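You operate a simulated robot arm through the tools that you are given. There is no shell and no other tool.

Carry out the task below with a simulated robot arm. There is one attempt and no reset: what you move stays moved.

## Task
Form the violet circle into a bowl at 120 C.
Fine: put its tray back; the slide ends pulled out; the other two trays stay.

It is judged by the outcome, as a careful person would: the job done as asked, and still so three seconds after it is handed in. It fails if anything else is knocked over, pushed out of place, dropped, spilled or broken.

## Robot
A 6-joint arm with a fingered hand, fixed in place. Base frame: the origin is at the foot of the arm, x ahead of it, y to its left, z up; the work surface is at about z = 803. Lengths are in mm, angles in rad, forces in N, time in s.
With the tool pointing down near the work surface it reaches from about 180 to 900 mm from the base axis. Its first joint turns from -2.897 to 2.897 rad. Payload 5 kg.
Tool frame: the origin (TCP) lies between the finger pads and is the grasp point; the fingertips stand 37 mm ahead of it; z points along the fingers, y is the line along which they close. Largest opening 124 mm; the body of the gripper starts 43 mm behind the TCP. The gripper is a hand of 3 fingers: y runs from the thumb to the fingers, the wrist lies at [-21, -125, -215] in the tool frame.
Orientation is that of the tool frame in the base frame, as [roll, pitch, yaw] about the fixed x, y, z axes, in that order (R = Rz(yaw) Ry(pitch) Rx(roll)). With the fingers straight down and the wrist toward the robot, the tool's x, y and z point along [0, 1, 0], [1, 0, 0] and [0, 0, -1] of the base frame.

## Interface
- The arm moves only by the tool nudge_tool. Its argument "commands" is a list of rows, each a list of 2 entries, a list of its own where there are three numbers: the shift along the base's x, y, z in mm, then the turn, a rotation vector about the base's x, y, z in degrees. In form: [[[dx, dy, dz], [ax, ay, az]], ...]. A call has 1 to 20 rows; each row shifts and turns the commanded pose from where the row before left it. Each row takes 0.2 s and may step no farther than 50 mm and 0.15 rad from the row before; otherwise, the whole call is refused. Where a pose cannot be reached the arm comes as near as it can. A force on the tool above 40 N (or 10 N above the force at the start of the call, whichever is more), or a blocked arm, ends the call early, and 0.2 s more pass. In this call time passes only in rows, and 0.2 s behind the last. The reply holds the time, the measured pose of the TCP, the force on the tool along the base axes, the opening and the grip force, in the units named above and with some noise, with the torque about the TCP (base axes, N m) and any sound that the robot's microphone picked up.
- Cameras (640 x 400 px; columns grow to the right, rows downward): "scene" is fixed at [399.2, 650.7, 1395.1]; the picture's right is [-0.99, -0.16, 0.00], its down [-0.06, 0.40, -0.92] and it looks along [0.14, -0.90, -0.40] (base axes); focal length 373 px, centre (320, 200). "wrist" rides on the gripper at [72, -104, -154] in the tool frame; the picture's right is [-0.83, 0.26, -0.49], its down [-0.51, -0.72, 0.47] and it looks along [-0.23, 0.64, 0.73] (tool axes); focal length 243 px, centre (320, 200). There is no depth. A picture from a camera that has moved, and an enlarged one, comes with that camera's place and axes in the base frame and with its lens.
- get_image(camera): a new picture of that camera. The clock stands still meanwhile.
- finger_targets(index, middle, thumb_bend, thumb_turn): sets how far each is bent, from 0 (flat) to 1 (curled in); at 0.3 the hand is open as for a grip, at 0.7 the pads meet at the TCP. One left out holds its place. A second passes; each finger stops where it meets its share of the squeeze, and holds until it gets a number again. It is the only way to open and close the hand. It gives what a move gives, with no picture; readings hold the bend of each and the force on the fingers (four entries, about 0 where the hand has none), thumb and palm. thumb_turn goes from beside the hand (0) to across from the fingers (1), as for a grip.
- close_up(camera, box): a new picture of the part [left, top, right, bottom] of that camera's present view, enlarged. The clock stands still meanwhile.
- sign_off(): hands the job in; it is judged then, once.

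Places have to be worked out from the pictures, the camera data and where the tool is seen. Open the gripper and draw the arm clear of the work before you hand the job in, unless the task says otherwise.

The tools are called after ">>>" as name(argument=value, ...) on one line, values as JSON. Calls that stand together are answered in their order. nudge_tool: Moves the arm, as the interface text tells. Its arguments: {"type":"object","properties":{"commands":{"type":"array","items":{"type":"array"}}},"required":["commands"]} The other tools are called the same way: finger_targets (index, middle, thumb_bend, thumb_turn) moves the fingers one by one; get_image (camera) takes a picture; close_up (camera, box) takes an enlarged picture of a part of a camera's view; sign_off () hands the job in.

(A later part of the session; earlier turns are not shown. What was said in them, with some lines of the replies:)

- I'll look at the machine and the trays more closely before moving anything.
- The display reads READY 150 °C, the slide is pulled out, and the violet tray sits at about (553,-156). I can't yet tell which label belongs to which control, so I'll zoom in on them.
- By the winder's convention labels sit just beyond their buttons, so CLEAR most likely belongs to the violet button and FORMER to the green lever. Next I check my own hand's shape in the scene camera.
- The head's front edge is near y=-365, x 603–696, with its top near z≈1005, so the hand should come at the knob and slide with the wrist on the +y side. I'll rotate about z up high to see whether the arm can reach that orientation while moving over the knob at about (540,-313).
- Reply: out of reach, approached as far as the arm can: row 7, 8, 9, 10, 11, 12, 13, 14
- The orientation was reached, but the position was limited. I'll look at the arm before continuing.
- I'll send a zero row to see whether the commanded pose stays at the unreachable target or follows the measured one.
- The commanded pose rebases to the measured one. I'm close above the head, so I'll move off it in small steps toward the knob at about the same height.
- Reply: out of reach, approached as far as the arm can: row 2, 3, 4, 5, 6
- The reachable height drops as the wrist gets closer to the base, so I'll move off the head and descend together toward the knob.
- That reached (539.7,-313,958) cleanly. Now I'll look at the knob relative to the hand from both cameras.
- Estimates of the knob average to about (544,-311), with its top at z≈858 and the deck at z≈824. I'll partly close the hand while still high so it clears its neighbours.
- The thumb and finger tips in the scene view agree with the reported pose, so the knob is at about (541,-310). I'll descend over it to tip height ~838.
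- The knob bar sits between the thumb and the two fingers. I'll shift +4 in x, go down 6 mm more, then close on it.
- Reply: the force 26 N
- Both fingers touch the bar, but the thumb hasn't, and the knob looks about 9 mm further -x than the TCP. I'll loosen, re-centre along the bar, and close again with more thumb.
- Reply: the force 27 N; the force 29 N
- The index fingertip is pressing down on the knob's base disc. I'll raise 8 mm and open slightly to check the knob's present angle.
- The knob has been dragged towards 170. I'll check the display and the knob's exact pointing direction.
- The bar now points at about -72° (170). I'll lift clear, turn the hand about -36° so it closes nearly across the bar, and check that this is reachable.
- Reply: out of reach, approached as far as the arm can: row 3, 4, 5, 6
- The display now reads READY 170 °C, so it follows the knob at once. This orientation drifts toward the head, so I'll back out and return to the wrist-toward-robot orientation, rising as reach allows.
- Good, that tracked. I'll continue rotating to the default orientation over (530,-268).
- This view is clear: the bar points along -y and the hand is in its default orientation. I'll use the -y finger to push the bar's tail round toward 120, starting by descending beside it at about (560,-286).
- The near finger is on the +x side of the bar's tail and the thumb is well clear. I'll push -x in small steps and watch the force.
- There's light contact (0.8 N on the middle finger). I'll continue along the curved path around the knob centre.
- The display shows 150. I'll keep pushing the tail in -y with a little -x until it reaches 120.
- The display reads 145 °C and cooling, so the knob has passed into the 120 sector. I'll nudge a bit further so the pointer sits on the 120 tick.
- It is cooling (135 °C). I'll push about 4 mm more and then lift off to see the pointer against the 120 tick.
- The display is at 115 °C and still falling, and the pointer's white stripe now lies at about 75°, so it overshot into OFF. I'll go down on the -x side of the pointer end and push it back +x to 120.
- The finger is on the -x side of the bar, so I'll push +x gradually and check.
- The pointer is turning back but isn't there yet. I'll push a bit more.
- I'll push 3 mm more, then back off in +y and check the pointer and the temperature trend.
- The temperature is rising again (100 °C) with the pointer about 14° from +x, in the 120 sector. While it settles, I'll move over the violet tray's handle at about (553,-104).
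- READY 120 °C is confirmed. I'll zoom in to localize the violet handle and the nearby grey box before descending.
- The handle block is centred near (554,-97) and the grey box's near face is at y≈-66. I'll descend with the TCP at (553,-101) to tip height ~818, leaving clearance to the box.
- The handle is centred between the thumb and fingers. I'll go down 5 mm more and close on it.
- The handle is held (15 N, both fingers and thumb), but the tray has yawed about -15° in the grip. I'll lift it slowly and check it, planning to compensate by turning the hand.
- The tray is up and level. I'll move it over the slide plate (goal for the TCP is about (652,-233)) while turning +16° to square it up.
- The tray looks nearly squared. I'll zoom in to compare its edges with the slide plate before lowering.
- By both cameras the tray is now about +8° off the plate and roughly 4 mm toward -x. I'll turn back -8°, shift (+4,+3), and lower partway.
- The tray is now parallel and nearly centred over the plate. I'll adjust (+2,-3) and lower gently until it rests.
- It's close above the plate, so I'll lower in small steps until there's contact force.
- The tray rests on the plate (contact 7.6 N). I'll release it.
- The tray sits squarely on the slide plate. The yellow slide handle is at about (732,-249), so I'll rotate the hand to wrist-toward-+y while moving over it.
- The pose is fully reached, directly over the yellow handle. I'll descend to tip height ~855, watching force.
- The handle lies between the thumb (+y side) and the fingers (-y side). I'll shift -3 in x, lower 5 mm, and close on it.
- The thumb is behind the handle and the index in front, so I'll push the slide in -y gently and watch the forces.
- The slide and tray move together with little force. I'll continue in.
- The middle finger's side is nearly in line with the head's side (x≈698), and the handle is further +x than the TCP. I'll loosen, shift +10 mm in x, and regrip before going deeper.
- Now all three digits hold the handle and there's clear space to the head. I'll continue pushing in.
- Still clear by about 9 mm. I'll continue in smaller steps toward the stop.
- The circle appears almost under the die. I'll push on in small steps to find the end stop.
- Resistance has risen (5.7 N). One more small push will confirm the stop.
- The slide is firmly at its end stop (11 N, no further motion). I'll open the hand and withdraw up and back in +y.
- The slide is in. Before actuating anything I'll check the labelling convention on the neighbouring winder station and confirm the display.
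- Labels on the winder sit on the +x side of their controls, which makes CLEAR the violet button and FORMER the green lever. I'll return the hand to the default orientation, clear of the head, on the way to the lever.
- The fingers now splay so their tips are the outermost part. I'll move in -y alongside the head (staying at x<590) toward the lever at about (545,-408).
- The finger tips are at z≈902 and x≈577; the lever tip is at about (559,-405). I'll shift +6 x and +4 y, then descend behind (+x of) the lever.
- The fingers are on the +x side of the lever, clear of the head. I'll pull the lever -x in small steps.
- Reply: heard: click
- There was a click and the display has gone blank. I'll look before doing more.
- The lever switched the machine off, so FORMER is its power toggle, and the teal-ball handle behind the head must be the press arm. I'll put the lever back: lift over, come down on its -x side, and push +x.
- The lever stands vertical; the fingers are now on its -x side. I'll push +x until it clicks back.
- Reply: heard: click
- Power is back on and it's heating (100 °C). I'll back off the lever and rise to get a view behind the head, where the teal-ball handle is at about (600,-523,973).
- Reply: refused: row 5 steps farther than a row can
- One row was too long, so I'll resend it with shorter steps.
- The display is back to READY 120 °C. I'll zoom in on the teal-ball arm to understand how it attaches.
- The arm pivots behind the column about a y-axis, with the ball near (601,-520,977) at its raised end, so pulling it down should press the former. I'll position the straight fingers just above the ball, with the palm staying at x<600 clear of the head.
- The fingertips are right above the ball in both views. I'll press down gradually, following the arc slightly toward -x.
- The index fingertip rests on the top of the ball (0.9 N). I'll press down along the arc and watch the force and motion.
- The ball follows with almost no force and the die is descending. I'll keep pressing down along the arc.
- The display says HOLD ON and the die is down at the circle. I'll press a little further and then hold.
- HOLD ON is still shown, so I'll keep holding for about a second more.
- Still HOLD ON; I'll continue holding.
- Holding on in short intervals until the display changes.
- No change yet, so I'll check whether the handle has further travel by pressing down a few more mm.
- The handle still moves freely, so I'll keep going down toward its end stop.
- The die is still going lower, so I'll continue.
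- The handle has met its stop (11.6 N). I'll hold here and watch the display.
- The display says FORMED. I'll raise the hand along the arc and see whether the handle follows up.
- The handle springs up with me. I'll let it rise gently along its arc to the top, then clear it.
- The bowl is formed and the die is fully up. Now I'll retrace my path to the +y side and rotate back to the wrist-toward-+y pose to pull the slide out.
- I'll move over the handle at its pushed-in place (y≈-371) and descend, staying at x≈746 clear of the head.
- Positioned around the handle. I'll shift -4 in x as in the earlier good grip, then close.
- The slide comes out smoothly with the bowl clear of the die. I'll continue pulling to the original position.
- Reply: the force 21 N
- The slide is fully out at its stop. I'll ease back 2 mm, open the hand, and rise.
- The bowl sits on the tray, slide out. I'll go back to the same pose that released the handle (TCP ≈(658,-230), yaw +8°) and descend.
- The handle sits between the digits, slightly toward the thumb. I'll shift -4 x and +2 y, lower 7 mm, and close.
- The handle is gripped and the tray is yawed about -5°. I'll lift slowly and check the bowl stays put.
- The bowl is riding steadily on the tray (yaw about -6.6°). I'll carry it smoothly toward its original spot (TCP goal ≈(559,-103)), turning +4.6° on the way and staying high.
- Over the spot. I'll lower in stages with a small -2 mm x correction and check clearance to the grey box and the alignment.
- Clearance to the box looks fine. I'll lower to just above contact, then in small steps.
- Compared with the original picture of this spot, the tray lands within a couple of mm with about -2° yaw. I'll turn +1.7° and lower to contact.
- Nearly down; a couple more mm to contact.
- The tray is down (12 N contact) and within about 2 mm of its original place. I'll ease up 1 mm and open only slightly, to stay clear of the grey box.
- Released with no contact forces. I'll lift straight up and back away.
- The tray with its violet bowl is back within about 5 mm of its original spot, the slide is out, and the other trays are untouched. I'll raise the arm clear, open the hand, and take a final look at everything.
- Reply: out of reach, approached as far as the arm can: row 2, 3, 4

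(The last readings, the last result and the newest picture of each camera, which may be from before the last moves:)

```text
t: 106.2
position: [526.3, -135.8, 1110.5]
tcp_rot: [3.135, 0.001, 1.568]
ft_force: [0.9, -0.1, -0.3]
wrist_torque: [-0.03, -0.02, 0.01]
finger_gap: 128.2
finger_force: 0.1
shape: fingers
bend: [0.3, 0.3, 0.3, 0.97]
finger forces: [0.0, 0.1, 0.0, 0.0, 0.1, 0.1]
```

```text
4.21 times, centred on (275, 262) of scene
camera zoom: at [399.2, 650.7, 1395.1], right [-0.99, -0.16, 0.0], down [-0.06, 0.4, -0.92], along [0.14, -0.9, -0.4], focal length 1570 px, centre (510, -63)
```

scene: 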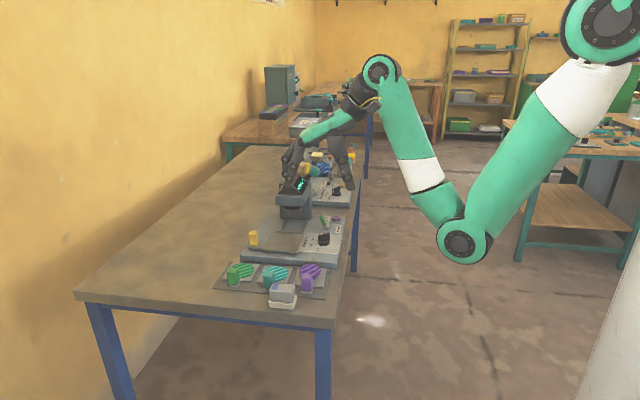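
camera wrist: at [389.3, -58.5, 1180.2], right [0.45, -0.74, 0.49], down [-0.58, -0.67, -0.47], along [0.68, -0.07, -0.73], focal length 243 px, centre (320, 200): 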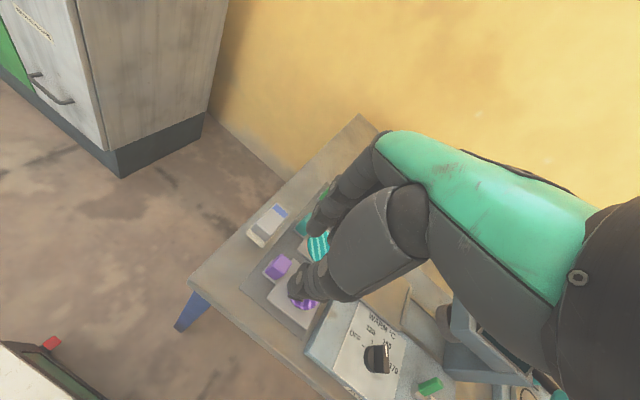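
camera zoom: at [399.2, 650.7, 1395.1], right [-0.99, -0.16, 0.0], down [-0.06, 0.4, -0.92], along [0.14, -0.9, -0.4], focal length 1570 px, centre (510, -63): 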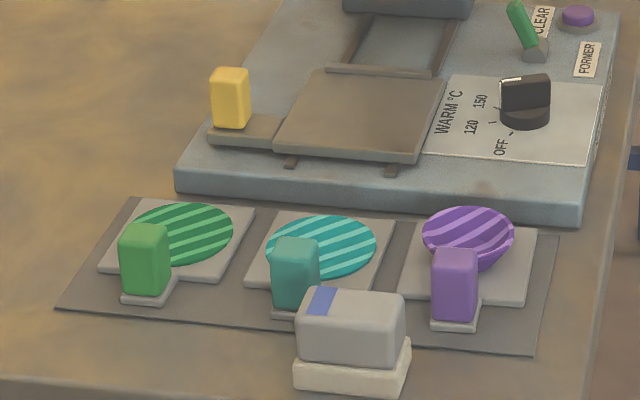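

Everything matches the starting layout: the slide is fully out, the green and teal trays and grey box haven't moved, and the violet bowl is on its tray in its slot. The hand is open and clear, so I'm handing in.

>>> sign_off()

```text
The job is handed in.
```

The violet circle is now a bowl. It was pressed after the display read READY 120 °C, and I held the press until it read FORMED.

- **Tray:** the violet tray is back in its slot with the bowl on it, about 5 mm from where it started and turned by about 3°.
- **Slide:** it ends pulled out against its stop, where it was at the start.
- **Everything else:** the green and teal trays and the grey box did not move. The hand is open and the arm is clear of the work.

Two missteps along the way, both corrected before the circle was pressed:

- **Dial:** while I was turning it, it went to 170 and later to OFF before I set it to 120. The tray was not on the slide yet.
- **Power:** with the tray already under the press, I pulled the FORMER lever thinking it ran the press. It switched the machine off, so I switched it back on and waited for READY 120 °C again.

The dial is still set to 120 and the machine is on.
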